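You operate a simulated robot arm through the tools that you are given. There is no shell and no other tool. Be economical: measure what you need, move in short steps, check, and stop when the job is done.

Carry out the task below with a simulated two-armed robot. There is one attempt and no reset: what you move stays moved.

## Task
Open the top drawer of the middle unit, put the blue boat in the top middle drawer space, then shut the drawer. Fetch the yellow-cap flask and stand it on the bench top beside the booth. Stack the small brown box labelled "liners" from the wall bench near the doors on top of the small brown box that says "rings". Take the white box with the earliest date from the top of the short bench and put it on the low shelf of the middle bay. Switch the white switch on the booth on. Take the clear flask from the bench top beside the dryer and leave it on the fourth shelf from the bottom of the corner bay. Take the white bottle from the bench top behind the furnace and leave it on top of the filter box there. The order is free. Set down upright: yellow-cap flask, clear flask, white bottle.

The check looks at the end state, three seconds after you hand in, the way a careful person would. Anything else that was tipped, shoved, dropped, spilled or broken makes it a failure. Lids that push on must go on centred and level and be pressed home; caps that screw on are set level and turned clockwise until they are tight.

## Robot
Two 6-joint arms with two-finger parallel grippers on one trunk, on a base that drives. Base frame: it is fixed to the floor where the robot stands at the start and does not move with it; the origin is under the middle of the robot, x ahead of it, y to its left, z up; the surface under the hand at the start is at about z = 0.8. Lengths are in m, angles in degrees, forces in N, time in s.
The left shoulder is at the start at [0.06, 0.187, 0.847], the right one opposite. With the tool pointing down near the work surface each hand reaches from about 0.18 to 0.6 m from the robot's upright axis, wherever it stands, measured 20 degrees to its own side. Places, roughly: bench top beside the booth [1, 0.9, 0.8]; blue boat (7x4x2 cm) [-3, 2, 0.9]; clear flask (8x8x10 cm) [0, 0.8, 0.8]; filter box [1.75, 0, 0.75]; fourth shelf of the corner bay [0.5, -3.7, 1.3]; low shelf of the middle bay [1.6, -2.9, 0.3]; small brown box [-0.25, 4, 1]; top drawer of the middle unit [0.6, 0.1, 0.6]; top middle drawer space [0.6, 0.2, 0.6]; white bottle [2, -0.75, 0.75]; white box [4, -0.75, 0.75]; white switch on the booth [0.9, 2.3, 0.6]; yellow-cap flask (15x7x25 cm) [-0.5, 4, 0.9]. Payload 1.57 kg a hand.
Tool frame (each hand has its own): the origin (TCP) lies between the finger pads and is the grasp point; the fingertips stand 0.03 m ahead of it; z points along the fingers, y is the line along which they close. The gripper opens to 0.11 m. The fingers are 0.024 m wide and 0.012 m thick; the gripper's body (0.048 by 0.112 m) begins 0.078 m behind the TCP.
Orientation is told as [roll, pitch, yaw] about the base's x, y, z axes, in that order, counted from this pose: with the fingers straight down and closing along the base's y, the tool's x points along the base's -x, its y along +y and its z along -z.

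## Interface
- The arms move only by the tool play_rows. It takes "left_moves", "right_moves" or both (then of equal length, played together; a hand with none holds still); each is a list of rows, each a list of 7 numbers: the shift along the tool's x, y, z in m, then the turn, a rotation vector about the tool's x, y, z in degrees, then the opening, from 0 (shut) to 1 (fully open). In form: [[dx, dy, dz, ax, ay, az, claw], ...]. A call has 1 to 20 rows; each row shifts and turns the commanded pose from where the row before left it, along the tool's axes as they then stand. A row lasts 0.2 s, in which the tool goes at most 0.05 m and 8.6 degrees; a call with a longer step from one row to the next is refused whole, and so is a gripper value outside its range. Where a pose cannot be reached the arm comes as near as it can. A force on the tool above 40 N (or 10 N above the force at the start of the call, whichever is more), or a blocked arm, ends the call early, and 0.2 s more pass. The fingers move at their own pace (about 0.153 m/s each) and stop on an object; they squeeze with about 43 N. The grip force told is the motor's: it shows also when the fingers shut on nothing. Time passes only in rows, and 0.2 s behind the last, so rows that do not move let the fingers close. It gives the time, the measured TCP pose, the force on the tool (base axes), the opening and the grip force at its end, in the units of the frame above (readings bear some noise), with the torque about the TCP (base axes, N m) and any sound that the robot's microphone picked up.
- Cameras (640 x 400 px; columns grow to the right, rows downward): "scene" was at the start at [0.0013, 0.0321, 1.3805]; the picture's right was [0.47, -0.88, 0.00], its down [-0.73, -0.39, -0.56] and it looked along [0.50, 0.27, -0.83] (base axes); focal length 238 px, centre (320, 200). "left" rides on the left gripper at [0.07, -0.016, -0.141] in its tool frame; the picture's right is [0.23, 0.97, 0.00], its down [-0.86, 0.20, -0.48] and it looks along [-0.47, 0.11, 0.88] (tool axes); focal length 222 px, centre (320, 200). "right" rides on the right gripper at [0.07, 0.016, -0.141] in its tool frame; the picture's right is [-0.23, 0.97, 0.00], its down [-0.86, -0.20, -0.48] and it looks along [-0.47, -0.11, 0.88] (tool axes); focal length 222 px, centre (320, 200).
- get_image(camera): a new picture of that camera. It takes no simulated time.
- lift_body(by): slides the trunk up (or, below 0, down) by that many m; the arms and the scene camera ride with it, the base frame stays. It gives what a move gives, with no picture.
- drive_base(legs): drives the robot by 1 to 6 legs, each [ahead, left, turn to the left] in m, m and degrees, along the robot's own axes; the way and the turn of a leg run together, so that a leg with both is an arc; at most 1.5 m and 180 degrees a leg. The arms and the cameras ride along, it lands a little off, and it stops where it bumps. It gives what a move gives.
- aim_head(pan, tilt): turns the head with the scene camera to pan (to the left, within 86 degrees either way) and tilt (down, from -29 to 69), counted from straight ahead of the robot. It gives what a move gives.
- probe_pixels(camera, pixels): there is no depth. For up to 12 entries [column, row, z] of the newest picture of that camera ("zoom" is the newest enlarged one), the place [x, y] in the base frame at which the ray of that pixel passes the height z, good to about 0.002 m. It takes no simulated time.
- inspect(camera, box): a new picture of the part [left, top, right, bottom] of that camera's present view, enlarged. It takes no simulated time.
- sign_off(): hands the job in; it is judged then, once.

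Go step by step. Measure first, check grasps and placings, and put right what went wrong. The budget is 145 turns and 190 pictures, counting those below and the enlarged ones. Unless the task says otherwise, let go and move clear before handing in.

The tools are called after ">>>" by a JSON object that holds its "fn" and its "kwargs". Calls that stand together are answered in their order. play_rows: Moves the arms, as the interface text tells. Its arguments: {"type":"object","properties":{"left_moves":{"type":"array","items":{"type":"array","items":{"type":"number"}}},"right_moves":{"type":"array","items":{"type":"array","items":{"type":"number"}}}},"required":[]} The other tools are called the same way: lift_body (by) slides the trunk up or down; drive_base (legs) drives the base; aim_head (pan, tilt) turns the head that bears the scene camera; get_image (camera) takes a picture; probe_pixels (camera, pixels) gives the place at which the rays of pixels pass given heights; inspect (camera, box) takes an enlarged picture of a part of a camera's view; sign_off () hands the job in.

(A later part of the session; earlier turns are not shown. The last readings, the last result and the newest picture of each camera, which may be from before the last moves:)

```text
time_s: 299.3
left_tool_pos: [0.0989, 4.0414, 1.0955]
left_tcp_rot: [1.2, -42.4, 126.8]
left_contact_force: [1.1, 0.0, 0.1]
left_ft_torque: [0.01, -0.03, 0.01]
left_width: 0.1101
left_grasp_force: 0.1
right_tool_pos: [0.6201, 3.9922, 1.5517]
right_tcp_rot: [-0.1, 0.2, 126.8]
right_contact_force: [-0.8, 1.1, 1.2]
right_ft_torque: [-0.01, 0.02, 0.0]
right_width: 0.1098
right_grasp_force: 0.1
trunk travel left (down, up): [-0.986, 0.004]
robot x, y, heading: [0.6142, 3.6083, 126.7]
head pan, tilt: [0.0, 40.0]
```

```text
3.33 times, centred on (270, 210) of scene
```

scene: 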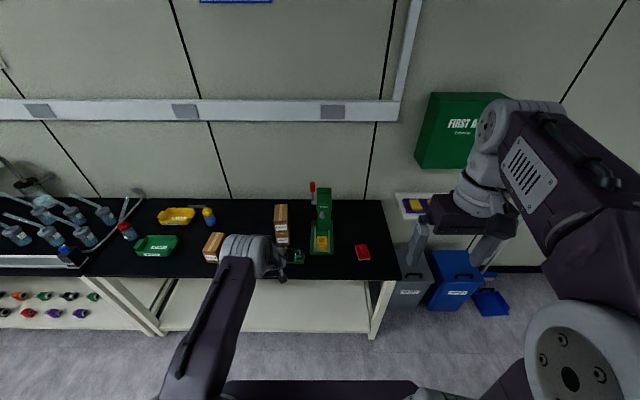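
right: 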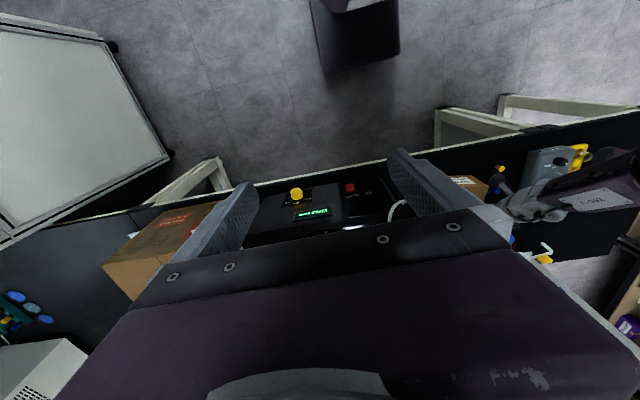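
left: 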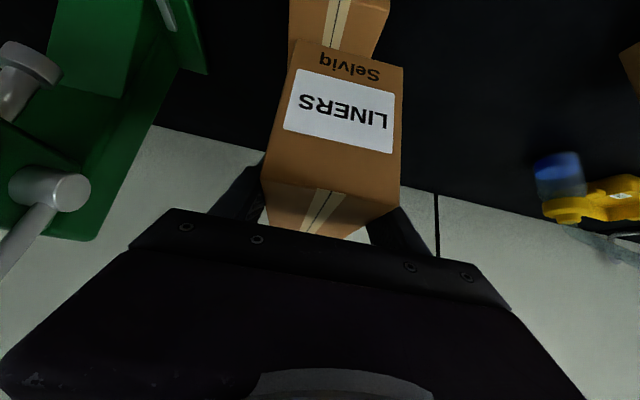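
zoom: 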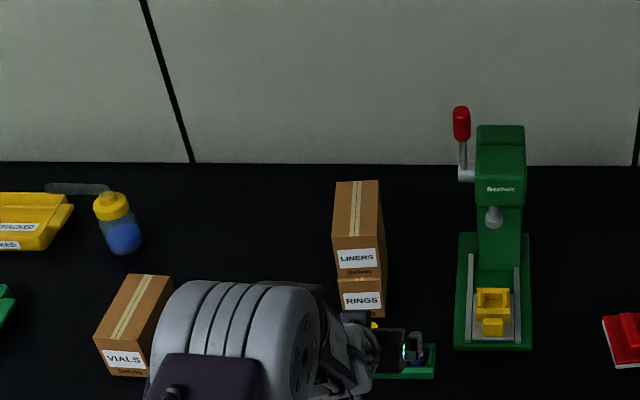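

LINERS sits squarely on RINGS. Next the yellow-cap flask (zoom 118,225). Probe it.

>>> {"fn": "probe_pixels", "kwargs": {"camera": "scene", "pixels": [[210.6, 225.7, 0.88], [207.6, 209, 0.98], [207.6, 209, 1.02], [204, 217, 0.88], [216.5, 223, 0.88], [196, 206, 1.0], [217, 232, 0.96], [225, 234, 0.96]]}}

>>> {"fn": "inspect", "kwargs": {"camera": "scene", "box": [150, 190, 240, 270]}}

```text
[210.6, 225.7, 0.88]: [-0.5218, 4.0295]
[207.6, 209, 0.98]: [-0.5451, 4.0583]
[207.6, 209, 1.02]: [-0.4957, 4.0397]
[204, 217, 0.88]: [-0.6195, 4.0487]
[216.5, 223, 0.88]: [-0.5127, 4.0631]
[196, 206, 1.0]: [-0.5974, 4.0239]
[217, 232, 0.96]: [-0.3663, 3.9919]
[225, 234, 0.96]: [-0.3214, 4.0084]
```

```text
5.00 times, centred on (195, 230) of scene
```

zoom: 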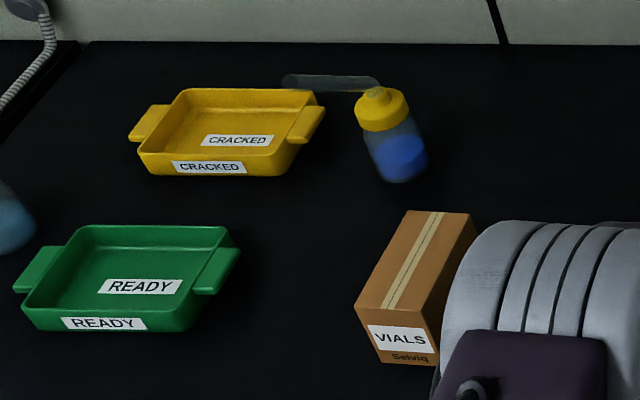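

Flask axis ≈(−0.535,4.05) (d 2.0, l 3.56), tube pointing left at cap height; I'll approach along a front-up diagonal. First extend the hand 0.06, then strafe left 0.5 and ahead 0.19.

>>> {"fn": "play_rows", "kwargs": {"left_moves": [[-0.0221, 0, 0.0203, 0, 0, 0, 0.9], [-0.0221, 0, 0.0203, 0, 0, 0, 0.9], [0, 0, 0, 0, 0, 0, 0.9]]}}

>>> {"fn": "drive_base", "kwargs": {"legs": [[0, 0.5, 0.2], [0.185, 0, 0]]}}

>>> {"fn": "get_image", "kwargs": {"camera": "left"}}

>>> {"fn": "get_image", "kwargs": {"camera": "scene"}}

```text
time_s: 300.1
left_tool_pos: [0.069, 4.0737, 1.0989]
left_tcp_rot: [1.9, -42.7, 126.7]
left_contact_force: [-0.2, -0.1, 0.6]
left_ft_torque: [0.03, -0.01, 0.02]
left_width: 0.0989
left_grasp_force: 0.1
left hand out of reach, approached as far as the arm can: row 2
right_tool_pos: [0.6235, 3.9878, 1.5524]
right_tcp_rot: [-0.1, 0.0, 126.9]
right_contact_force: [0.4, 1.4, 0.7]
right_ft_torque: [0.0, 0.04, 0.02]
right_width: 0.1099
right_grasp_force: 0.1
trunk travel left (down, up): [-0.986, 0.004]
robot x, y, heading: [0.6155, 3.6074, 126.6]
head pan, tilt: [0.0, 40.0]
```

```text
time_s: 304.2
left_tool_pos: [-0.4384, 3.9224, 1.101]
left_tcp_rot: [2.0, -42.9, 126.5]
left_contact_force: [-0.3, 0.2, 0.0]
left_ft_torque: [0.02, 0.01, 0.01]
left_width: 0.0991
left_grasp_force: 0.0
right_tool_pos: [0.1158, 3.8346, 1.5528]
right_tcp_rot: [-0.1, -0.2, 126.8]
right_contact_force: [0.9, -0.7, 0.1]
right_ft_torque: [0.07, -0.03, 0.03]
right_width: 0.11
right_grasp_force: 0.0
trunk travel left (down, up): [-0.986, 0.004]
robot x, y, heading: [0.1031, 3.4579, 126.6]
head pan, tilt: [0.0, 40.0]
```

```text
42 pictures are left
```

left: 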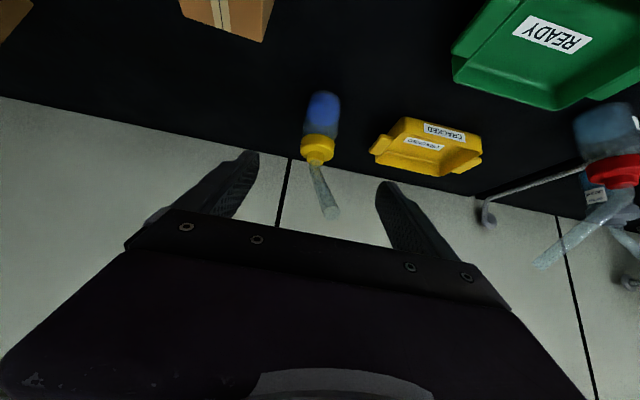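

```text
41 pictures are left
```

scene: 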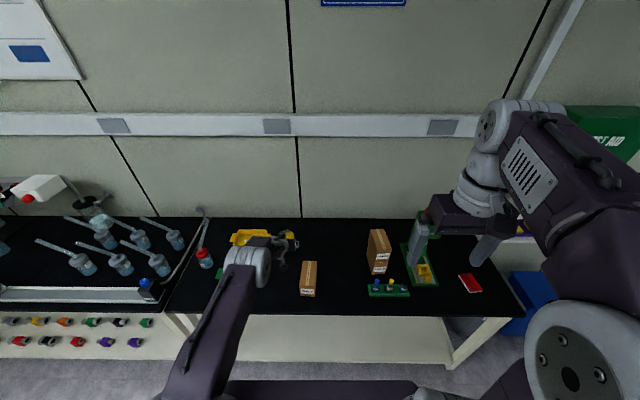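

Flask is aligned (left view 320,125). Triangulate its base and cap.

>>> {"fn": "probe_pixels", "kwargs": {"camera": "left", "pixels": [[323, 94, 0.88], [317, 160, 0.97], [317, 160, 1.0], [317, 160, 1.03], [303, 130, 0.93], [338, 132, 0.93]]}}

>>> {"fn": "inspect", "kwargs": {"camera": "scene", "box": [230, 215, 330, 300]}}

```text
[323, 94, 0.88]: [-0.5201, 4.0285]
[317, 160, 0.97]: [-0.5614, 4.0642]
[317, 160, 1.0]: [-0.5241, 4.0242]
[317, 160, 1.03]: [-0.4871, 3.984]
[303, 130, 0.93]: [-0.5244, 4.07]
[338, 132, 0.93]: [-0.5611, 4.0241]
```

```text
4.71 times, centred on (280, 258) of scene
```

zoom: 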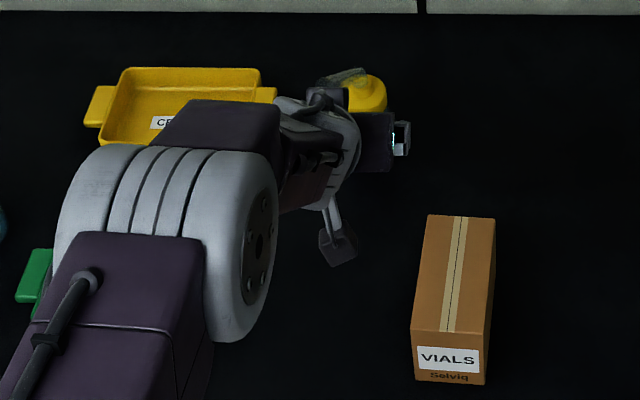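

Base front agrees (−0.520,4.029); axis ≈(−0.541,4.056), cap top ≈0.98. Staircase down-and-in: three steps of −0.058 / +0.05.

>>> {"fn": "lift_body", "kwargs": {"by": -0.058}}

>>> {"fn": "drive_base", "kwargs": {"legs": [[0.05, 0.003, 0]]}}

>>> {"fn": "lift_body", "kwargs": {"by": -0.058}}

>>> {"fn": "drive_base", "kwargs": {"legs": [[0.05, 0, 0]]}}

>>> {"fn": "get_image", "kwargs": {"camera": "left"}}

```text
time_s: 305.1
left_tool_pos: [-0.4398, 3.9261, 1.0389]
left_tcp_rot: [2.0, -42.5, 126.6]
left_contact_force: [-0.5, -0.1, 0.3]
left_ft_torque: [-0.01, 0.01, 0.01]
left_width: 0.0994
left_grasp_force: 0.2
right_tool_pos: [0.1117, 3.841, 1.4944]
right_tcp_rot: [-0.1, 0.1, 126.8]
right_contact_force: [-0.8, -0.9, 0.0]
right_ft_torque: [0.0, -0.02, 0.03]
right_width: 0.1102
right_grasp_force: 0.1
trunk travel left (down, up): [-0.928, 0.062]
robot x, y, heading: [0.1043, 3.4572, 126.6]
head pan, tilt: [0.0, 40.0]
```

```text
time_s: 306.1
left_tool_pos: [-0.4675, 3.9565, 1.0478]
left_tcp_rot: [2.0, -43.1, 126.6]
left_contact_force: [0.8, -1.5, 0.9]
left_ft_torque: [0.0, 0.0, -0.03]
left_width: 0.0989
left_grasp_force: 0.0
right_tool_pos: [0.0895, 3.8666, 1.4968]
right_tcp_rot: [-0.1, -0.5, 126.8]
right_contact_force: [0.8, -1.3, -0.6]
right_ft_torque: [0.1, 0.09, 0.01]
right_width: 0.1101
right_grasp_force: 0.1
trunk travel left (down, up): [-0.928, 0.062]
robot x, y, heading: [0.0725, 3.4986, 126.7]
head pan, tilt: [0.0, 40.0]
```

```text
time_s: 307.0
left_tool_pos: [-0.4727, 3.9643, 0.9807]
left_tcp_rot: [1.9, -42.4, 126.6]
left_contact_force: [-0.3, 0.4, 1.2]
left_ft_torque: [-0.05, -0.01, -0.02]
left_width: 0.0991
left_grasp_force: 0.0
right_tool_pos: [0.08, 3.8791, 1.4353]
right_tcp_rot: [-0.1, 0.0, 126.7]
right_contact_force: [0.2, -0.3, -1.6]
right_ft_torque: [0.0, -0.06, -0.03]
right_width: 0.1101
right_grasp_force: 0.2
trunk travel left (down, up): [-0.87, 0.12]
robot x, y, heading: [0.0717, 3.4981, 126.9]
head pan, tilt: [0.0, 40.0]
```

```text
time_s: 308.0
left_tool_pos: [-0.4967, 3.996, 0.9879]
left_tcp_rot: [1.8, -43.0, 126.5]
left_contact_force: [-0.1, -1.4, 1.0]
left_ft_torque: [-0.01, 0.03, 0.01]
left_width: 0.0988
left_grasp_force: 0.1
right_tool_pos: [0.0592, 3.9056, 1.4387]
right_tcp_rot: [-0.1, -0.5, 126.7]
right_contact_force: [1.2, -0.7, -0.1]
right_ft_torque: [0.08, 0.1, -0.02]
right_width: 0.1099
right_grasp_force: 0.0
trunk travel left (down, up): [-0.87, 0.12]
robot x, y, heading: [0.0413, 3.533, 126.7]
head pan, tilt: [0.0, 40.0]
```

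```text
39 pictures are left
```

left: 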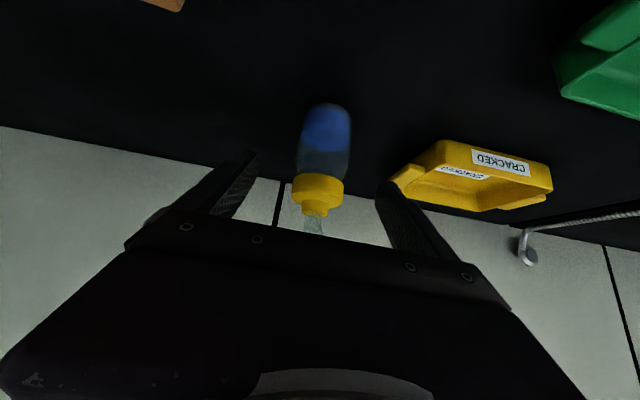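

The flask's side tube leans toward the hand (≈45° up). To clear it, flatten the hand to ~30° below horizontal, then lower and advance.

>>> {"fn": "play_rows", "kwargs": {"left_moves": [[0, 0, 0, 0, -8.5, 0, 0.9], [0, 0, 0, 0, -8.5, 0, 0.9], [0, 0, 0, 0, 0, 0, 0.9]]}}

>>> {"fn": "lift_body", "kwargs": {"by": -0.058}}

>>> {"fn": "get_image", "kwargs": {"camera": "left"}}

```text
time_s: 308.8
left_tool_pos: [-0.5078, 3.999, 0.9801]
left_tcp_rot: [5.0, -56.5, 124.8]
left_contact_force: [-0.5, 0.6, -0.2]
left_ft_torque: [-0.01, -0.02, -0.01]
left_width: 0.0991
left_grasp_force: 0.0
left hand out of reach, approached as far as the arm can: row 1
right_tool_pos: [0.0519, 3.9158, 1.4358]
right_tcp_rot: [-0.1, 0.0, 126.6]
right_contact_force: [0.4, 0.3, 0.0]
right_ft_torque: [-0.01, 0.0, 0.02]
right_width: 0.1101
right_grasp_force: 0.0
trunk travel left (down, up): [-0.87, 0.12]
robot x, y, heading: [0.0436, 3.5365, 126.8]
head pan, tilt: [0.0, 40.0]
```

```text
time_s: 309.7
left_tool_pos: [-0.5064, 3.9971, 0.9236]
left_tcp_rot: [5.0, -56.8, 124.8]
left_contact_force: [0.1, -0.2, 0.1]
left_ft_torque: [-0.01, -0.01, 0.01]
left_width: 0.0992
left_grasp_force: 0.0
right_tool_pos: [0.0518, 3.9146, 1.3784]
right_tcp_rot: [-0.1, -0.1, 126.5]
right_contact_force: [0.1, 0.4, -0.2]
right_ft_torque: [0.01, -0.01, -0.02]
right_width: 0.1097
right_grasp_force: 0.0
trunk travel left (down, up): [-0.812, 0.178]
robot x, y, heading: [0.043, 3.5346, 126.7]
head pan, tilt: [0.0, 40.0]
```

```text
38 pictures are left
```

left: 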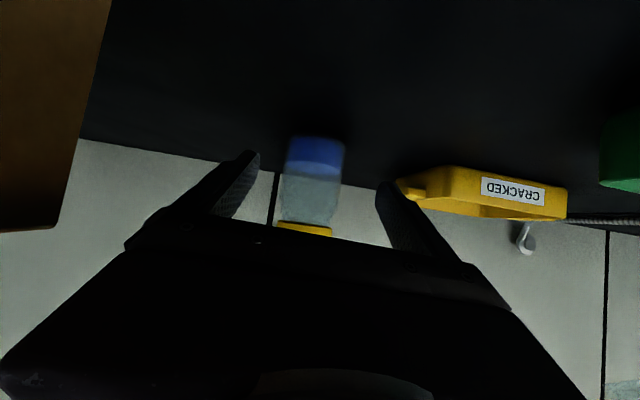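

Correct the small roll, narrow the opening slightly and advance 0.055.

>>> {"fn": "play_rows", "kwargs": {"left_moves": [[0, -0.002, 0, 4.0, 0, 0, 0.8], [0, 0, 0, 0, 0, 0, 0.8]]}}

>>> {"fn": "drive_base", "kwargs": {"legs": [[0.05, 0, 0]]}}

>>> {"fn": "get_image", "kwargs": {"camera": "left"}}

>>> {"fn": "inspect", "kwargs": {"camera": "scene", "box": [230, 200, 340, 290]}}

```text
time_s: 310.3
left_tool_pos: [-0.5084, 3.998, 0.9228]
left_tcp_rot: [4.9, -56.7, 124.8]
left_contact_force: [0.2, -0.2, 0.5]
left_ft_torque: [0.01, 0.0, 0.0]
left_width: 0.0883
left_grasp_force: 0.0
left hand out of reach, approached as far as the arm can: row 1
right_tool_pos: [0.0528, 3.9145, 1.3779]
right_tcp_rot: [0.0, 0.0, 126.8]
right_contact_force: [-0.7, 0.0, 0.3]
right_ft_torque: [0.01, 0.0, -0.02]
right_width: 0.1103
right_grasp_force: 0.1
trunk travel left (down, up): [-0.812, 0.178]
robot x, y, heading: [0.0403, 3.5309, 126.9]
head pan, tilt: [0.0, 40.0]
```

```text
time_s: 311.3
left_tool_pos: [-0.5332, 4.0333, 0.9271]
left_tcp_rot: [5.0, -56.9, 124.8]
left_contact_force: [1.2, -0.4, 0.7]
left_ft_torque: [-0.02, 0.03, -0.01]
left_width: 0.0878
left_grasp_force: 0.0
right_tool_pos: [0.0273, 3.9479, 1.3799]
right_tcp_rot: [-0.1, -0.5, 126.8]
right_contact_force: [0.8, -0.4, 0.6]
right_ft_torque: [0.08, 0.05, -0.01]
right_width: 0.11
right_grasp_force: 0.1
trunk travel left (down, up): [-0.812, 0.178]
robot x, y, heading: [0.0108, 3.5742, 126.6]
head pan, tilt: [0.0, 40.0]
```

```text
37 pictures are left
```

left: 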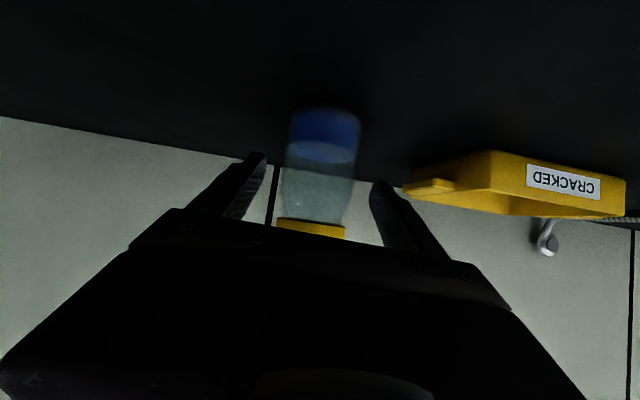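

```text
4.44 times, centred on (285, 245) of scene
```

zoom: 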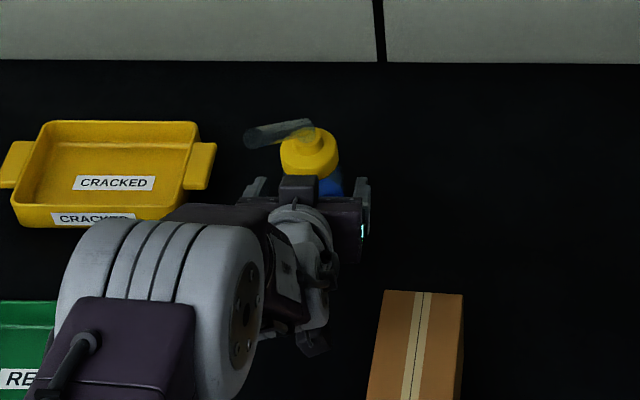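

Flask lies between the fingers at the tips. Advance 0.012 and close gently, then lift.

>>> {"fn": "drive_base", "kwargs": {"legs": [[0.014, 0, 0]]}}

>>> {"fn": "play_rows", "kwargs": {"left_moves": [[0, 0, 0, 0, 0, 0, 0.6], [0, 0, 0, 0, 0, 0, 0.4], [0, 0, 0, 0, 0, 0, 0], [0, 0, 0, 0, 0, 0, 0]]}}

>>> {"fn": "lift_body", "kwargs": {"by": 0.15}}

>>> {"fn": "get_image", "kwargs": {"camera": "left"}}

```text
time_s: 312.0
left_tool_pos: [-0.5431, 4.0475, 0.9243]
left_tcp_rot: [5.0, -56.8, 124.8]
left_contact_force: [0.4, -0.9, 0.4]
left_ft_torque: [-0.01, 0.0, 0.02]
left_width: 0.0881
left_grasp_force: 0.0
right_tool_pos: [0.0169, 3.9642, 1.3785]
right_tcp_rot: [-0.1, -0.2, 126.7]
right_contact_force: [0.2, 0.5, 0.8]
right_ft_torque: [0.03, 0.05, 0.03]
right_width: 0.1101
right_grasp_force: 0.1
trunk travel left (down, up): [-0.812, 0.178]
robot x, y, heading: [0.0037, 3.5883, 126.4]
head pan, tilt: [0.0, 40.0]
```

```text
time_s: 313.0
left_tool_pos: [-0.5449, 4.0473, 0.9219]
left_tcp_rot: [5.0, -56.6, 124.8]
left_contact_force: [0.8, -0.6, 0.1]
left_ft_torque: [-0.01, 0.03, 0.0]
left_width: 0.0606
left_grasp_force: 42.8
right_tool_pos: [0.0143, 3.9675, 1.3782]
right_tcp_rot: [-0.1, 0.0, 126.7]
right_contact_force: [-0.6, -0.4, -0.2]
right_ft_torque: [0.0, 0.03, 0.0]
right_width: 0.1103
right_grasp_force: 0.1
trunk travel left (down, up): [-0.812, 0.178]
robot x, y, heading: [0.0018, 3.5858, 127.0]
head pan, tilt: [0.0, 40.0]
```

```text
time_s: 314.8
left_tool_pos: [-0.5445, 4.0483, 1.0724]
left_tcp_rot: [5.0, -56.6, 124.8]
left_contact_force: [-0.5, 0.3, -2.5]
left_ft_torque: [0.03, 0.02, 0.01]
left_width: 0.0605
left_grasp_force: 43.2
right_tool_pos: [0.0144, 3.967, 1.5279]
right_tcp_rot: [-0.1, 0.0, 126.7]
right_contact_force: [0.2, 0.6, -0.6]
right_ft_torque: [-0.04, 0.01, 0.01]
right_width: 0.1101
right_grasp_force: 0.1
trunk travel left (down, up): [-0.962, 0.028]
robot x, y, heading: [0.0024, 3.5862, 127.1]
head pan, tilt: [0.0, 40.0]
```

```text
35 pictures are left
```

left: 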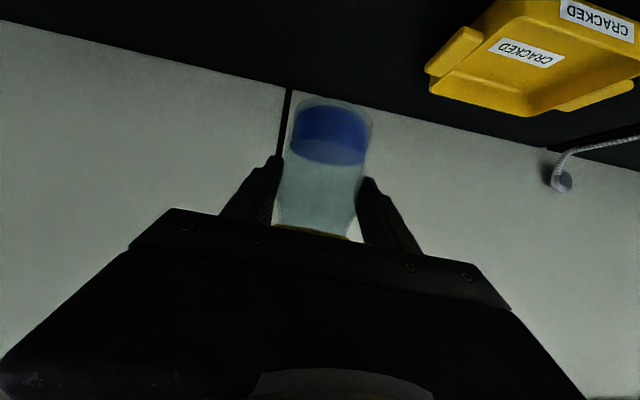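

Flask held. Travel: back off, around the booth's outer side, turn to face the bench from its far side, and look for the spot beside the booth.

>>> {"fn": "drive_base", "kwargs": {"legs": [[-0.6, 0, 0], [0, -0.78, 0], [-1.45, 0, 0], [-1.35, 0, 0], [0, 0, 90], [0.6, 0, 0]]}}

>>> {"fn": "aim_head", "kwargs": {"pan": -25, "tilt": 40}}

>>> {"fn": "get_image", "kwargs": {"camera": "scene"}}

>>> {"fn": "probe_pixels", "kwargs": {"camera": "scene", "pixels": [[320, 250, 0.78]]}}

```text
time_s: 342.0
left_tool_pos: [1.6772, 0.4176, 1.0584]
left_tcp_rot: [5.1, -54.3, -147.4]
left_contact_force: [9.3, 5.5, -1.9]
left_ft_torque: [0.04, -0.11, 0.01]
left_width: 0.0609
left_grasp_force: 42.9
right_tool_pos: [1.7693, 0.9667, 1.5297]
right_tcp_rot: [-0.2, 0.0, -145.2]
right_contact_force: [1.2, -0.1, 0.5]
right_ft_torque: [0.0, -0.01, 0.04]
right_width: 0.1098
right_grasp_force: 0.1
trunk travel left (down, up): [-0.962, 0.028]
robot x, y, heading: [2.1526, 0.9424, -144.9]
head pan, tilt: [0.0, 40.0]
stopped in leg 6: the force on the tool passed its limit at 46 N (the readings are from after the stop); the commanded pose is now the measured one
```

```text
time_s: 342.9
left_tool_pos: [1.6758, 0.4174, 1.0594]
left_tcp_rot: [4.9, -54.6, -147.4]
left_contact_force: [12.2, 9.1, -6.6]
left_ft_torque: [0.22, -0.31, -0.02]
left_width: 0.0608
left_grasp_force: 43.1
right_tool_pos: [1.7706, 0.9672, 1.5296]
right_tcp_rot: [-0.2, -0.1, -145.3]
right_contact_force: [0.6, -0.9, -0.2]
right_ft_torque: [0.03, -0.01, 0.01]
right_width: 0.1104
right_grasp_force: 0.1
trunk travel left (down, up): [-0.962, 0.028]
robot x, y, heading: [2.1487, 0.9437, -145.2]
head pan, tilt: [-25.0, 40.0]
```

```text
34 pictures are left
```

scene: 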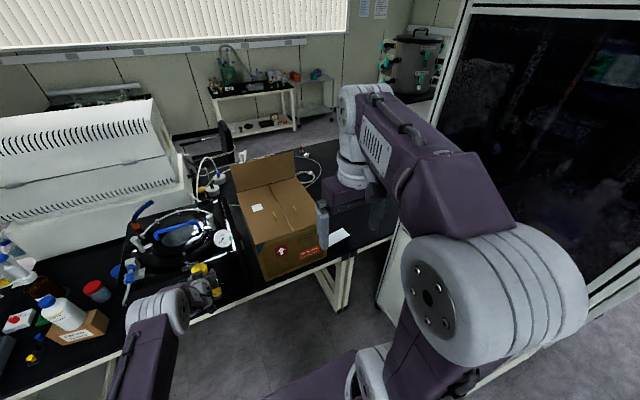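

```text
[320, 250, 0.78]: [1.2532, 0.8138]
```

The flask hand touched the black chamber (46 N); back off. The free bench area beside the booth is right of the carton (px 345–390,200–245).

>>> {"fn": "probe_pixels", "kwargs": {"camera": "scene", "pixels": [[340, 235, 0.78], [365, 225, 0.78], [350, 252, 0.78], [395, 235, 0.78], [327, 258, 0.78], [400, 232, 0.78], [380, 300, 0.0], [395, 225, 0.5], [310, 205, 0.78]]}}

>>> {"fn": "drive_base", "kwargs": {"legs": [[-0.2, 0, 2]]}}

>>> {"fn": "inspect", "kwargs": {"camera": "scene", "box": [100, 150, 420, 330]}}

>>> {"fn": "get_image", "kwargs": {"camera": "left"}}

```text
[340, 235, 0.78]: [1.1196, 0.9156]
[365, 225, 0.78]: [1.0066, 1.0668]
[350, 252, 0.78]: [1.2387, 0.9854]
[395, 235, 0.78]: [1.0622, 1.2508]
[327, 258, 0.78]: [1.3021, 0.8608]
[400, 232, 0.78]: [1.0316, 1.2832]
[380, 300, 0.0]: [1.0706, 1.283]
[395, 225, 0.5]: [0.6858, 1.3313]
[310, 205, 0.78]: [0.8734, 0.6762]
```

```text
time_s: 344.5
left_tool_pos: [1.851, 0.5148, 1.0554]
left_tcp_rot: [5.1, -54.3, -145.4]
left_contact_force: [-0.5, -1.0, -1.7]
left_ft_torque: [-0.02, -0.01, 0.0]
left_width: 0.0606
left_grasp_force: 43.0
right_tool_pos: [1.9252, 1.0651, 1.5283]
right_tcp_rot: [-0.1, 0.2, -143.4]
right_contact_force: [-0.5, -0.7, 0.7]
right_ft_torque: [0.01, -0.08, -0.03]
right_width: 0.1098
right_grasp_force: 0.1
trunk travel left (down, up): [-0.962, 0.028]
robot x, y, heading: [2.3116, 1.0546, -143.3]
head pan, tilt: [-25.0, 40.0]
```

```text
2.00 times, centred on (260, 240) of scene
```

zoom: 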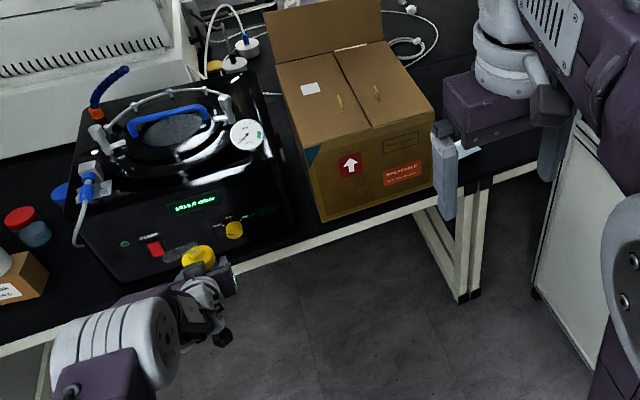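

```text
32 pictures are left
```

left: 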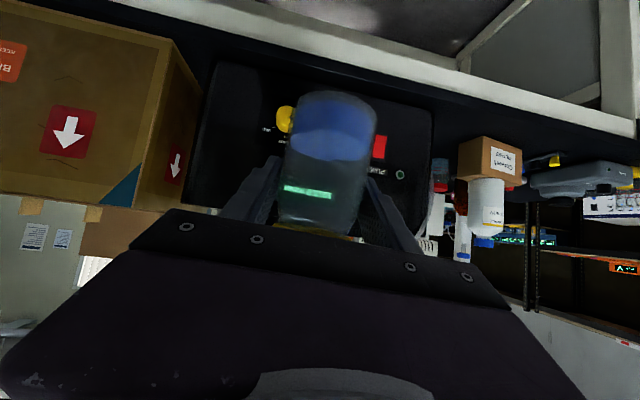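

Flask is still held well. To place it beside the booth I must come in diagonally between carton and booth; first tuck the right arm forward-inward.

>>> {"fn": "play_rows", "kwargs": {"right_moves": [[-0.028, 0.04, 0, 0, 0, 0, 0.5], [-0.028, 0.04, 0, 0, 0, 0, 0], [-0.028, 0.04, 0, 0, 0, 0, 0], [-0.028, 0.04, 0, 0, 0, 0, 0], [-0.028, 0.04, 0, 0, 0, 0, 0], [-0.028, 0.04, 0, 0, 0, 0, 0], [-0.028, 0.03, 0, 0, 0, 0, 0]]}}

>>> {"fn": "aim_head", "kwargs": {"pan": -35, "tilt": 45}}

>>> {"fn": "get_image", "kwargs": {"camera": "scene"}}

>>> {"fn": "probe_pixels", "kwargs": {"camera": "scene", "pixels": [[320, 200, 0.78]]}}

```text
time_s: 346.1
left_tool_pos: [1.8559, 0.5155, 1.06]
left_tcp_rot: [4.9, -54.6, -145.3]
left_contact_force: [-0.4, -0.4, -2.3]
left_ft_torque: [-0.03, -0.02, 0.02]
left_width: 0.0604
left_grasp_force: 43.4
right_tool_pos: [1.9548, 0.7735, 1.4974]
right_tcp_rot: [-0.2, -0.1, -143.4]
right_contact_force: [0.8, -0.9, 0.5]
right_ft_torque: [0.04, 0.01, -0.02]
right_width: 0.0
right_grasp_force: 21.1
right hand out of reach, approached as far as the arm can: row 6, 7
trunk travel left (down, up): [-0.962, 0.028]
robot x, y, heading: [2.314, 1.058, -143.1]
head pan, tilt: [-25.0, 40.0]
```

```text
time_s: 346.8
left_tool_pos: [1.8554, 0.5165, 1.0596]
left_tcp_rot: [5.0, -54.6, -145.4]
left_contact_force: [0.0, -0.4, -1.8]
left_ft_torque: [-0.03, 0.0, 0.01]
left_width: 0.0608
left_grasp_force: 42.9
right_tool_pos: [1.9541, 0.7733, 1.4986]
right_tcp_rot: [-0.2, -0.1, -143.4]
right_contact_force: [0.7, 0.2, 0.6]
right_ft_torque: [-0.01, 0.01, -0.02]
right_width: 0.0
right_grasp_force: 21.6
trunk travel left (down, up): [-0.962, 0.028]
robot x, y, heading: [2.3097, 1.0568, -143.2]
head pan, tilt: [-35.0, 45.0]
```

```text
31 pictures are left
```

scene: 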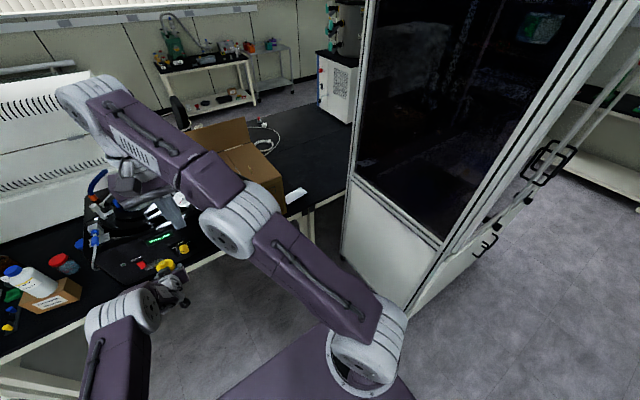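

```text
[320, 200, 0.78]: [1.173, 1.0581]
```

Right arm is tucked and the gap is clear now. Probe free area and booth corners.

>>> {"fn": "probe_pixels", "kwargs": {"camera": "scene", "pixels": [[320, 183, 0.78], [296, 195, 0.78], [285, 216, 0.78], [345, 187, 0.78], [343, 262, 0.0], [408, 312, 0.0], [330, 160, 0.78], [283, 190, 0.78], [310, 190, 0.78], [284, 180, 1.0]]}}

>>> {"fn": "inspect", "kwargs": {"camera": "scene", "box": [230, 110, 370, 230]}}

```text
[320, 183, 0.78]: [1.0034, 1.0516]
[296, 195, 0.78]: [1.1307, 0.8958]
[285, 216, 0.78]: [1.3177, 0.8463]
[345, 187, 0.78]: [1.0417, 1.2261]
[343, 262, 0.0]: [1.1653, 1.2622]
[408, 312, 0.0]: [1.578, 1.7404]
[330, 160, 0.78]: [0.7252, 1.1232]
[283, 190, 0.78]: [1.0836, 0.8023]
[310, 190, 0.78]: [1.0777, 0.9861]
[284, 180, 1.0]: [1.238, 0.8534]
```

```text
3.33 times, centred on (300, 170) of scene
```

zoom: 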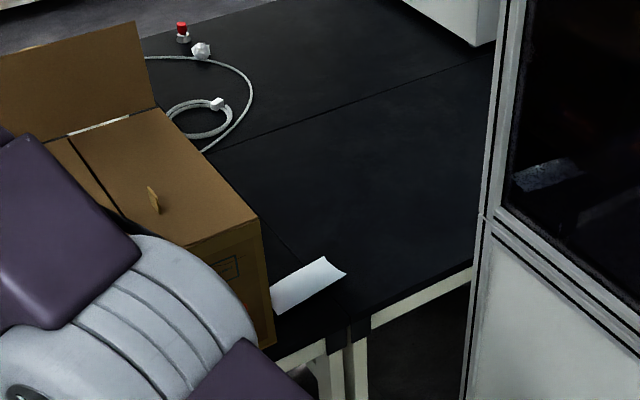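

Target spot d≈1.46, l≈0.22 (right of the paper). Turn right 35°, slide along +l, then straight in.

>>> {"fn": "drive_base", "kwargs": {"legs": [[0, 0, -35], [0.281, -0.401, 0]]}}

>>> {"fn": "aim_head", "kwargs": {"pan": 0, "tilt": 45}}

>>> {"fn": "get_image", "kwargs": {"camera": "scene"}}

>>> {"fn": "probe_pixels", "kwargs": {"camera": "scene", "pixels": [[320, 200, 0.78]]}}

```text
time_s: 351.4
left_tool_pos: [1.3351, 1.2592, 1.0594]
left_tcp_rot: [4.8, -54.6, -180.0]
left_contact_force: [0.1, -0.4, -2.5]
left_ft_torque: [-0.01, 0.03, -0.01]
left_width: 0.0606
left_grasp_force: 43.1
right_tool_pos: [1.5626, 1.4137, 1.4976]
right_tcp_rot: [-0.2, -0.1, -178.0]
right_contact_force: [-0.4, 0.3, 0.1]
right_ft_torque: [-0.03, 0.07, -0.04]
right_width: 0.0001
right_grasp_force: 21.1
trunk travel left (down, up): [-0.962, 0.028]
robot x, y, heading: [2.016, 1.4489, -178.1]
head pan, tilt: [-35.0, 45.0]
```

```text
time_s: 352.4
left_tool_pos: [1.3326, 1.2615, 1.0583]
left_tcp_rot: [5.0, -54.6, 179.8]
left_contact_force: [0.1, 0.4, -3.7]
left_ft_torque: [0.0, 0.04, 0.0]
left_width: 0.0608
left_grasp_force: 42.7
right_tool_pos: [1.5603, 1.4169, 1.4957]
right_tcp_rot: [-0.1, 0.0, -178.0]
right_contact_force: [0.2, -1.0, -0.1]
right_ft_torque: [0.0, -0.01, 0.02]
right_width: 0.0001
right_grasp_force: 21.1
trunk travel left (down, up): [-0.962, 0.028]
robot x, y, heading: [2.0159, 1.4472, -178.2]
head pan, tilt: [0.0, 45.0]
```

```text
29 pictures are left
```

scene: 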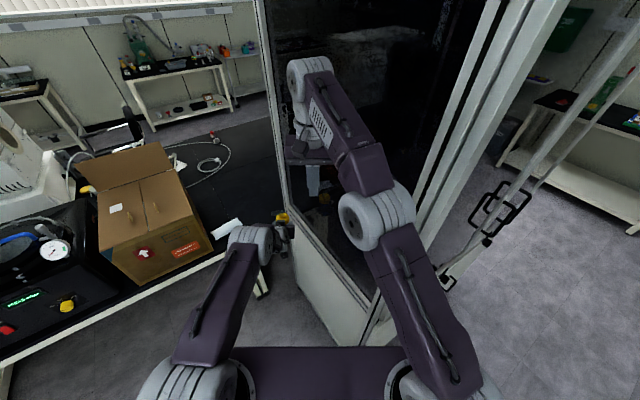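

```text
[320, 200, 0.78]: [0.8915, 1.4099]
```

The right wrist is close to the booth corner. Pull the right hand back/right a little, then make the final inward move.

>>> {"fn": "play_rows", "kwargs": {"right_moves": [[0.039, -0.027, 0, 0, 0, 0, 0], [0.039, -0.027, 0, 0, 0, 0, 0], [0.039, -0.027, 0, 0, 0, 0, 0], [0.039, -0.027, 0, 0, 0, 0, 0]]}}

>>> {"fn": "drive_base", "kwargs": {"legs": [[0.14, 0.116, 0]]}}

>>> {"fn": "get_image", "kwargs": {"camera": "scene"}}

>>> {"fn": "probe_pixels", "kwargs": {"camera": "scene", "pixels": [[320, 200, 0.78]]}}

```text
time_s: 353.4
left_tool_pos: [1.334, 1.2626, 1.0611]
left_tcp_rot: [5.1, -54.7, 179.8]
left_contact_force: [0.7, 0.1, -2.3]
left_ft_torque: [0.02, -0.01, 0.01]
left_width: 0.0608
left_grasp_force: 42.4
right_tool_pos: [1.7156, 1.5294, 1.497]
right_tcp_rot: [-0.1, -0.2, -177.9]
right_contact_force: [-0.1, 0.1, 0.4]
right_ft_torque: [-0.01, 0.04, 0.01]
right_width: 0.0002
right_grasp_force: 21.0
trunk travel left (down, up): [-0.962, 0.028]
robot x, y, heading: [2.0145, 1.4483, -178.0]
head pan, tilt: [0.0, 45.0]
```

```text
time_s: 354.9
left_tool_pos: [1.1991, 1.1455, 1.0617]
left_tcp_rot: [5.2, -54.7, 179.6]
left_contact_force: [1.4, 0.0, -1.8]
left_ft_torque: [-0.01, 0.03, 0.02]
left_width: 0.0607
left_grasp_force: 43.0
right_tool_pos: [1.5805, 1.414, 1.4973]
right_tcp_rot: [0.0, -0.2, -178.2]
right_contact_force: [0.1, 0.7, 0.0]
right_ft_torque: [-0.06, 0.03, 0.0]
right_width: 0.0001
right_grasp_force: 21.8
trunk travel left (down, up): [-0.962, 0.028]
robot x, y, heading: [1.8802, 1.3287, -178.3]
head pan, tilt: [0.0, 45.0]
```

```text
28 pictures are left
```

scene: 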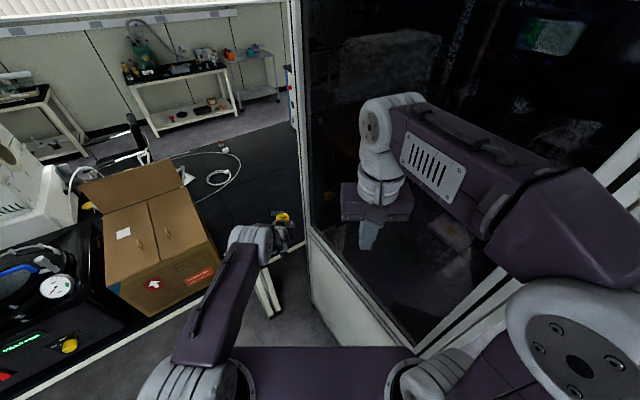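

```text
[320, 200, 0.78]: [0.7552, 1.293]
```

Clear so far (TCP d 1.647, l 0.197). Continue in 0.18.

>>> {"fn": "drive_base", "kwargs": {"legs": [[0.152, 0.096, 0]]}}

>>> {"fn": "lift_body", "kwargs": {"by": -0.15}}

>>> {"fn": "get_image", "kwargs": {"camera": "scene"}}

>>> {"fn": "get_image", "kwargs": {"camera": "left"}}

```text
time_s: 356.4
left_tool_pos: [1.0513, 1.0449, 1.0616]
left_tcp_rot: [5.3, -54.7, 179.5]
left_contact_force: [-0.2, -0.2, -2.8]
left_ft_torque: [0.01, 0.06, 0.03]
left_width: 0.0608
left_grasp_force: 43.1
right_tool_pos: [1.4317, 1.3107, 1.497]
right_tcp_rot: [-0.1, -0.2, -178.1]
right_contact_force: [-0.2, 0.7, 0.3]
right_ft_torque: [-0.02, 0.04, -0.03]
right_width: 0.0
right_grasp_force: 21.6
trunk travel left (down, up): [-0.962, 0.028]
robot x, y, heading: [1.731, 1.2281, -178.4]
head pan, tilt: [0.0, 45.0]
```

```text
time_s: 358.2
left_tool_pos: [1.0481, 1.0428, 0.9101]
left_tcp_rot: [5.0, -54.6, 179.6]
left_contact_force: [0.3, 0.0, -2.4]
left_ft_torque: [0.0, 0.06, -0.03]
left_width: 0.0608
left_grasp_force: 43.0
right_tool_pos: [1.4282, 1.3092, 1.348]
right_tcp_rot: [-0.1, -0.1, -178.2]
right_contact_force: [-0.2, -0.1, 0.5]
right_ft_torque: [0.01, 0.01, -0.02]
right_width: 0.0002
right_grasp_force: 21.5
trunk travel left (down, up): [-0.812, 0.178]
robot x, y, heading: [1.732, 1.2254, -178.2]
head pan, tilt: [0.0, 45.0]
```

```text
27 pictures are left
```

scene: 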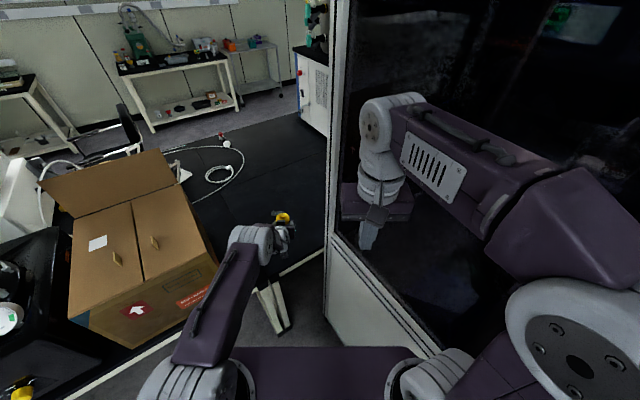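

```text
26 pictures are left
```

left: 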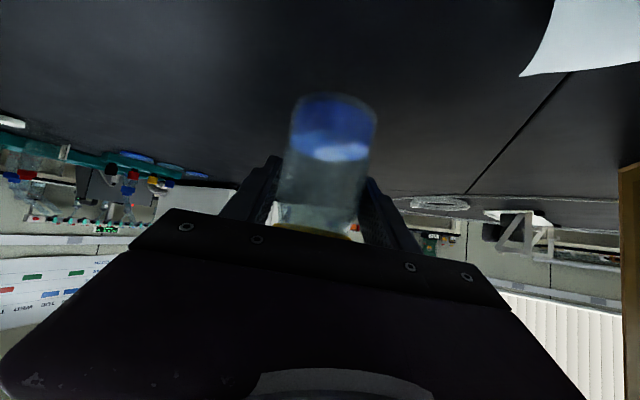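

Over the bench spot, clear of paper and carton. Lower 0.07, then feel.

>>> {"fn": "lift_body", "kwargs": {"by": -0.07}}

>>> {"fn": "lift_body", "kwargs": {"by": -0.008}}

>>> {"fn": "lift_body", "kwargs": {"by": -0.006}}

```text
time_s: 359.2
left_tool_pos: [1.0489, 1.0429, 0.8427]
left_tcp_rot: [5.1, -55.0, 179.7]
left_contact_force: [-1.1, -0.5, 20.9]
left_ft_torque: [0.4, 0.21, 0.02]
left_width: 0.0608
left_grasp_force: 43.2
right_tool_pos: [1.4318, 1.3096, 1.2768]
right_tcp_rot: [-0.1, -0.2, -178.3]
right_contact_force: [-1.0, 0.0, 0.9]
right_ft_torque: [0.03, -0.02, -0.04]
right_width: 0.0001
right_grasp_force: 21.2
trunk travel left (down, up): [-0.742, 0.248]
robot x, y, heading: [1.7301, 1.2255, -178.1]
head pan, tilt: [0.0, 45.0]
```

```text
time_s: 359.8
left_tool_pos: [1.0494, 1.0439, 0.834]
left_tcp_rot: [5.2, -54.9, 179.6]
left_contact_force: [1.3, 0.7, 23.6]
left_ft_torque: [0.56, 0.05, -0.01]
left_width: 0.0612
left_grasp_force: 42.8
right_tool_pos: [1.4324, 1.3101, 1.2696]
right_tcp_rot: [-0.1, -0.3, -178.1]
right_contact_force: [1.0, -0.7, -0.1]
right_ft_torque: [-0.02, -0.01, -0.02]
right_width: 0.0001
right_grasp_force: 21.6
trunk travel left (down, up): [-0.734, 0.256]
robot x, y, heading: [1.7324, 1.2276, -178.2]
head pan, tilt: [0.0, 45.0]
```

```text
time_s: 360.4
left_tool_pos: [1.0496, 1.0427, 0.8285]
left_tcp_rot: [5.2, -54.9, 179.6]
left_contact_force: [1.6, 1.2, 24.3]
left_ft_torque: [0.67, 0.19, 0.03]
left_width: 0.0606
left_grasp_force: 43.0
right_tool_pos: [1.433, 1.3103, 1.2646]
right_tcp_rot: [-0.1, -0.4, -178.2]
right_contact_force: [0.6, 0.5, -0.5]
right_ft_torque: [0.02, 0.0, 0.0]
right_width: 0.0
right_grasp_force: 21.5
trunk travel left (down, up): [-0.728, 0.262]
robot x, y, heading: [1.7328, 1.2247, -178.5]
head pan, tilt: [0.0, 45.0]
```

Contact made (flask slid slightly in the grip). Check the view before release.

>>> {"fn": "get_image", "kwargs": {"camera": "left"}}

>>> {"fn": "inspect", "kwargs": {"camera": "scene", "box": [220, 170, 340, 270]}}

```text
25 pictures are left
```

left: 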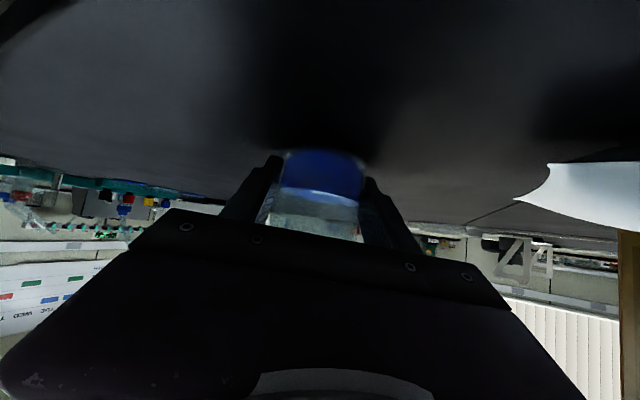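

```text
4.00 times, centred on (280, 220) of scene
```

zoom: 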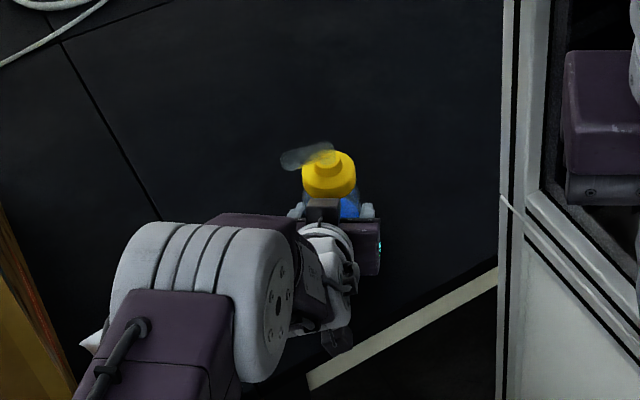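

Flask stands level on the bench. Ease up, open, and back straight out, then sidestep out.

>>> {"fn": "lift_body", "kwargs": {"by": 0.003}}

>>> {"fn": "play_rows", "kwargs": {"left_moves": [[0, 0, 0, 0, 0, 0, 0.62], [0, 0, 0, 0, 0, 0, 0.8], [0, 0, 0, 0, 0, 0, 1], [0, 0, 0, 0, 0, 0, 1]]}}

>>> {"fn": "drive_base", "kwargs": {"legs": [[-0.07, 0, 0], [-0.2, -0.15, 0]]}}

>>> {"fn": "get_image", "kwargs": {"camera": "scene"}}

```text
time_s: 360.9
left_tool_pos: [1.0508, 1.0449, 0.8278]
left_tcp_rot: [5.1, -54.4, 179.6]
left_contact_force: [1.4, 3.4, 12.5]
left_ft_torque: [0.53, 0.3, 0.08]
left_width: 0.0608
left_grasp_force: 42.8
right_tool_pos: [1.4307, 1.3091, 1.2663]
right_tcp_rot: [-0.1, -0.2, -178.2]
right_contact_force: [-0.4, 0.5, 0.6]
right_ft_torque: [0.05, 0.04, 0.01]
right_width: 0.0
right_grasp_force: 21.2
trunk travel left (down, up): [-0.731, 0.259]
robot x, y, heading: [1.7337, 1.2266, -178.2]
head pan, tilt: [0.0, 45.0]
```

```text
time_s: 361.9
left_tool_pos: [1.0502, 1.0431, 0.8291]
left_tcp_rot: [5.0, -54.7, 179.6]
left_contact_force: [8.9, -5.3, 12.8]
left_ft_torque: [0.5, 0.06, -0.3]
left_width: 0.1046
left_grasp_force: 0.0
right_tool_pos: [1.4317, 1.3099, 1.2665]
right_tcp_rot: [-0.1, -0.2, -178.1]
right_contact_force: [0.1, 0.1, -0.1]
right_ft_torque: [0.01, 0.01, 0.0]
right_width: 0.0
right_grasp_force: 21.1
trunk travel left (down, up): [-0.731, 0.259]
robot x, y, heading: [1.7337, 1.2272, -178.3]
head pan, tilt: [0.0, 45.0]
```

```text
time_s: 364.3
left_tool_pos: [1.3143, 1.1996, 0.8293]
left_tcp_rot: [4.9, -54.5, 179.7]
left_contact_force: [-0.5, 0.4, -0.1]
left_ft_torque: [-0.01, 0.02, 0.03]
left_width: 0.11
left_grasp_force: 0.1
right_tool_pos: [1.6934, 1.4654, 1.2657]
right_tcp_rot: [-0.2, -0.1, -178.2]
right_contact_force: [0.2, -0.4, 0.5]
right_ft_torque: [0.0, -0.01, 0.03]
right_width: 0.0
right_grasp_force: 21.8
trunk travel left (down, up): [-0.731, 0.259]
robot x, y, heading: [1.9965, 1.3844, -178.2]
head pan, tilt: [0.0, 45.0]
```

```text
23 pictures are left
```

scene: 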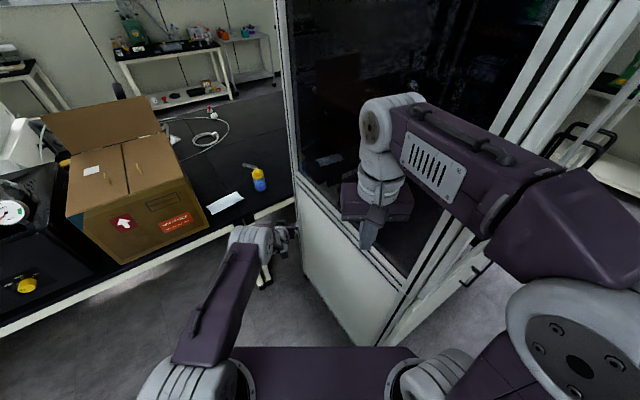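

Yellow-cap flask stands upright beside the booth. Now go round to the booth's end panel for the switch.

>>> {"fn": "drive_base", "kwargs": {"legs": [[-0.524, -0.123, 0], [0, 0, -54.8], [1.3, 0, 0], [1.3, 0, 0], [0, 0.85, 0], [0, 0, -179.9]]}}

>>> {"fn": "aim_head", "kwargs": {"pan": 0, "tilt": 45}}

>>> {"fn": "get_image", "kwargs": {"camera": "scene"}}

>>> {"fn": "probe_pixels", "kwargs": {"camera": "scene", "pixels": [[320, 200, 0.6]]}}

```text
time_s: 393.7
left_tool_pos: [0.8151, 2.665, 0.828]
left_tcp_rot: [5.1, -54.6, -55.7]
left_contact_force: [0.4, 0.0, 0.5]
left_ft_torque: [0.0, -0.03, -0.02]
left_width: 0.11
left_grasp_force: 0.1
right_tool_pos: [0.3792, 2.8276, 1.2668]
right_tcp_rot: [-0.1, -0.1, -53.5]
right_contact_force: [-0.1, 0.3, 0.0]
right_ft_torque: [-0.01, 0.01, -0.03]
right_width: 0.0
right_grasp_force: 20.7
trunk travel left (down, up): [-0.731, 0.259]
robot x, y, heading: [0.2736, 3.1198, -53.8]
head pan, tilt: [0.0, 45.0]
```

```text
time_s: 394.3
left_tool_pos: [0.8155, 2.6651, 0.8293]
left_tcp_rot: [5.0, -54.6, -55.7]
left_contact_force: [0.6, -1.0, -0.2]
left_ft_torque: [-0.05, 0.0, -0.02]
left_width: 0.1101
left_grasp_force: 0.1
right_tool_pos: [0.3805, 2.828, 1.2641]
right_tcp_rot: [-0.2, 0.0, -53.6]
right_contact_force: [-0.7, 0.7, -0.6]
right_ft_torque: [0.0, -0.02, 0.0]
right_width: 0.0
right_grasp_force: 21.0
trunk travel left (down, up): [-0.731, 0.259]
robot x, y, heading: [0.2758, 3.1267, -53.5]
head pan, tilt: [0.0, 45.0]
```

```text
22 pictures are left
```

scene: 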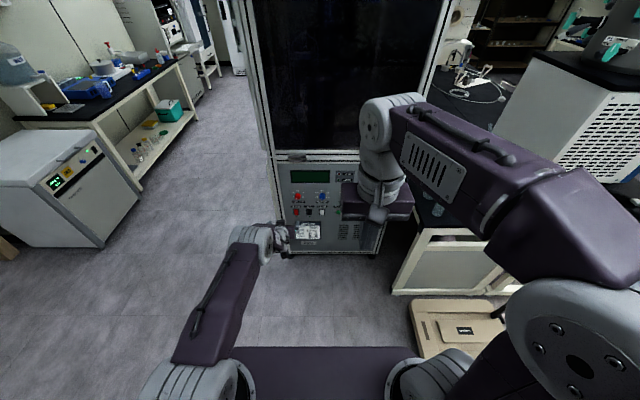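

```text
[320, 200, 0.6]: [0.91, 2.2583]
```

The control panel is ahead (285–385,165–245). Zoom in.

>>> {"fn": "inspect", "kwargs": {"camera": "scene", "box": [275, 160, 355, 250]}}

```text
4.44 times, centred on (315, 205) of scene
```

zoom: 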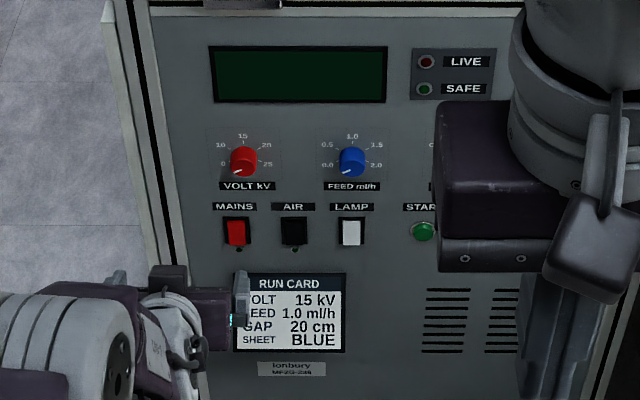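

The white switch is LAMP (zoom 350,232). Look closely at its state versus its neighbours.

>>> {"fn": "inspect", "kwargs": {"camera": "scene", "box": [290, 200, 345, 225]}}

>>> {"fn": "probe_pixels", "kwargs": {"camera": "scene", "pixels": [[322, 212, 0.6], [322, 212, 0.55], [322, 212, 0.65], [322, 212, 0.5], [285, 252, 0.0], [283, 160, 0.8], [357, 160, 0.8]]}}

```text
11.64 times, centred on (318, 212) of scene
```

zoom: 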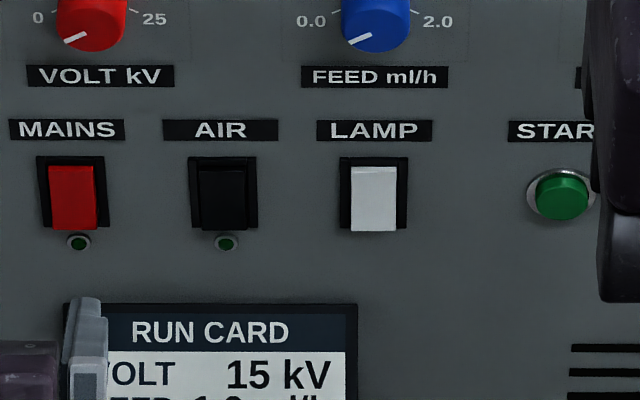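

```text
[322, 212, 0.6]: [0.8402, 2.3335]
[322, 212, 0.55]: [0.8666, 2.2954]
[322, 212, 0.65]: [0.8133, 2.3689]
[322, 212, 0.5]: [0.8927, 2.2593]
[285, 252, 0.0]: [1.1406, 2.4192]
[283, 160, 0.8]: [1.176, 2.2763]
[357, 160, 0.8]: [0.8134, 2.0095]
```

All rockers show bottom-out (off); I'll press the lower half of LAMP with the closed left fingers. Shift the left hand right 0.18, close it, and lower the trunk 0.31.

>>> {"fn": "play_rows", "kwargs": {"left_moves": [[0, -0.045, 0, 0, 0, 0, 0], [0, -0.045, 0, 0, 0, 0, 0], [0, -0.045, 0, 0, 0, 0, 0], [0, -0.045, 0, 0, 0, 0, 0], [0, 0, 0, 0, 0, 0, 0]]}}

>>> {"fn": "lift_body", "kwargs": {"by": -0.3}}

>>> {"fn": "drive_base", "kwargs": {"legs": [[0.2, 0, 0.4]]}}

>>> {"fn": "get_image", "kwargs": {"camera": "left"}}

```text
time_s: 395.5
left_tool_pos: [0.6649, 2.5578, 0.8194]
left_tcp_rot: [5.0, -54.6, -55.8]
left_contact_force: [0.8, 0.0, 0.5]
left_ft_torque: [0.03, -0.01, -0.01]
left_width: 0.0002
left_grasp_force: 21.1
left hand out of reach, approached as far as the arm can: row 4
right_tool_pos: [0.3801, 2.8278, 1.2656]
right_tcp_rot: [-0.1, -0.1, -53.6]
right_contact_force: [0.1, 0.0, -0.7]
right_ft_torque: [-0.03, 0.0, 0.01]
right_width: 0.0004
right_grasp_force: 21.7
trunk travel left (down, up): [-0.731, 0.259]
robot x, y, heading: [0.2776, 3.1212, -54.0]
head pan, tilt: [0.0, 45.0]
```

```text
time_s: 398.5
left_tool_pos: [0.6661, 2.5582, 0.5204]
left_tcp_rot: [5.1, -54.6, -55.8]
left_contact_force: [0.4, 0.4, 0.1]
left_ft_torque: [0.02, 0.0, 0.02]
left_width: 0.0
left_grasp_force: 21.3
right_tool_pos: [0.3797, 2.8272, 0.9652]
right_tcp_rot: [-0.2, 0.0, -53.6]
right_contact_force: [0.1, 0.3, 0.0]
right_ft_torque: [0.01, 0.02, 0.01]
right_width: 0.0
right_grasp_force: 21.8
trunk travel left (down, up): [-0.431, 0.559]
robot x, y, heading: [0.2732, 3.1231, -53.7]
head pan, tilt: [0.0, 45.0]
```

```text
time_s: 400.1
left_tool_pos: [0.7897, 2.4003, 0.5191]
left_tcp_rot: [5.1, -54.5, -55.3]
left_contact_force: [0.7, 0.1, 0.6]
left_ft_torque: [0.01, -0.03, 0.05]
left_width: 0.0
left_grasp_force: 21.2
right_tool_pos: [0.5002, 2.6673, 0.9641]
right_tcp_rot: [-0.2, 0.1, -53.2]
right_contact_force: [-0.1, 0.0, 0.7]
right_ft_torque: [0.01, 0.0, 0.02]
right_width: 0.0
right_grasp_force: 21.1
trunk travel left (down, up): [-0.431, 0.559]
robot x, y, heading: [0.3964, 2.966, -53.0]
head pan, tilt: [0.0, 45.0]
```

```text
19 pictures are left
```

left: 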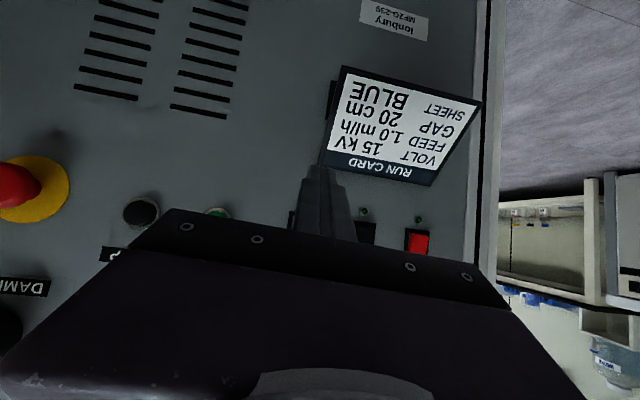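

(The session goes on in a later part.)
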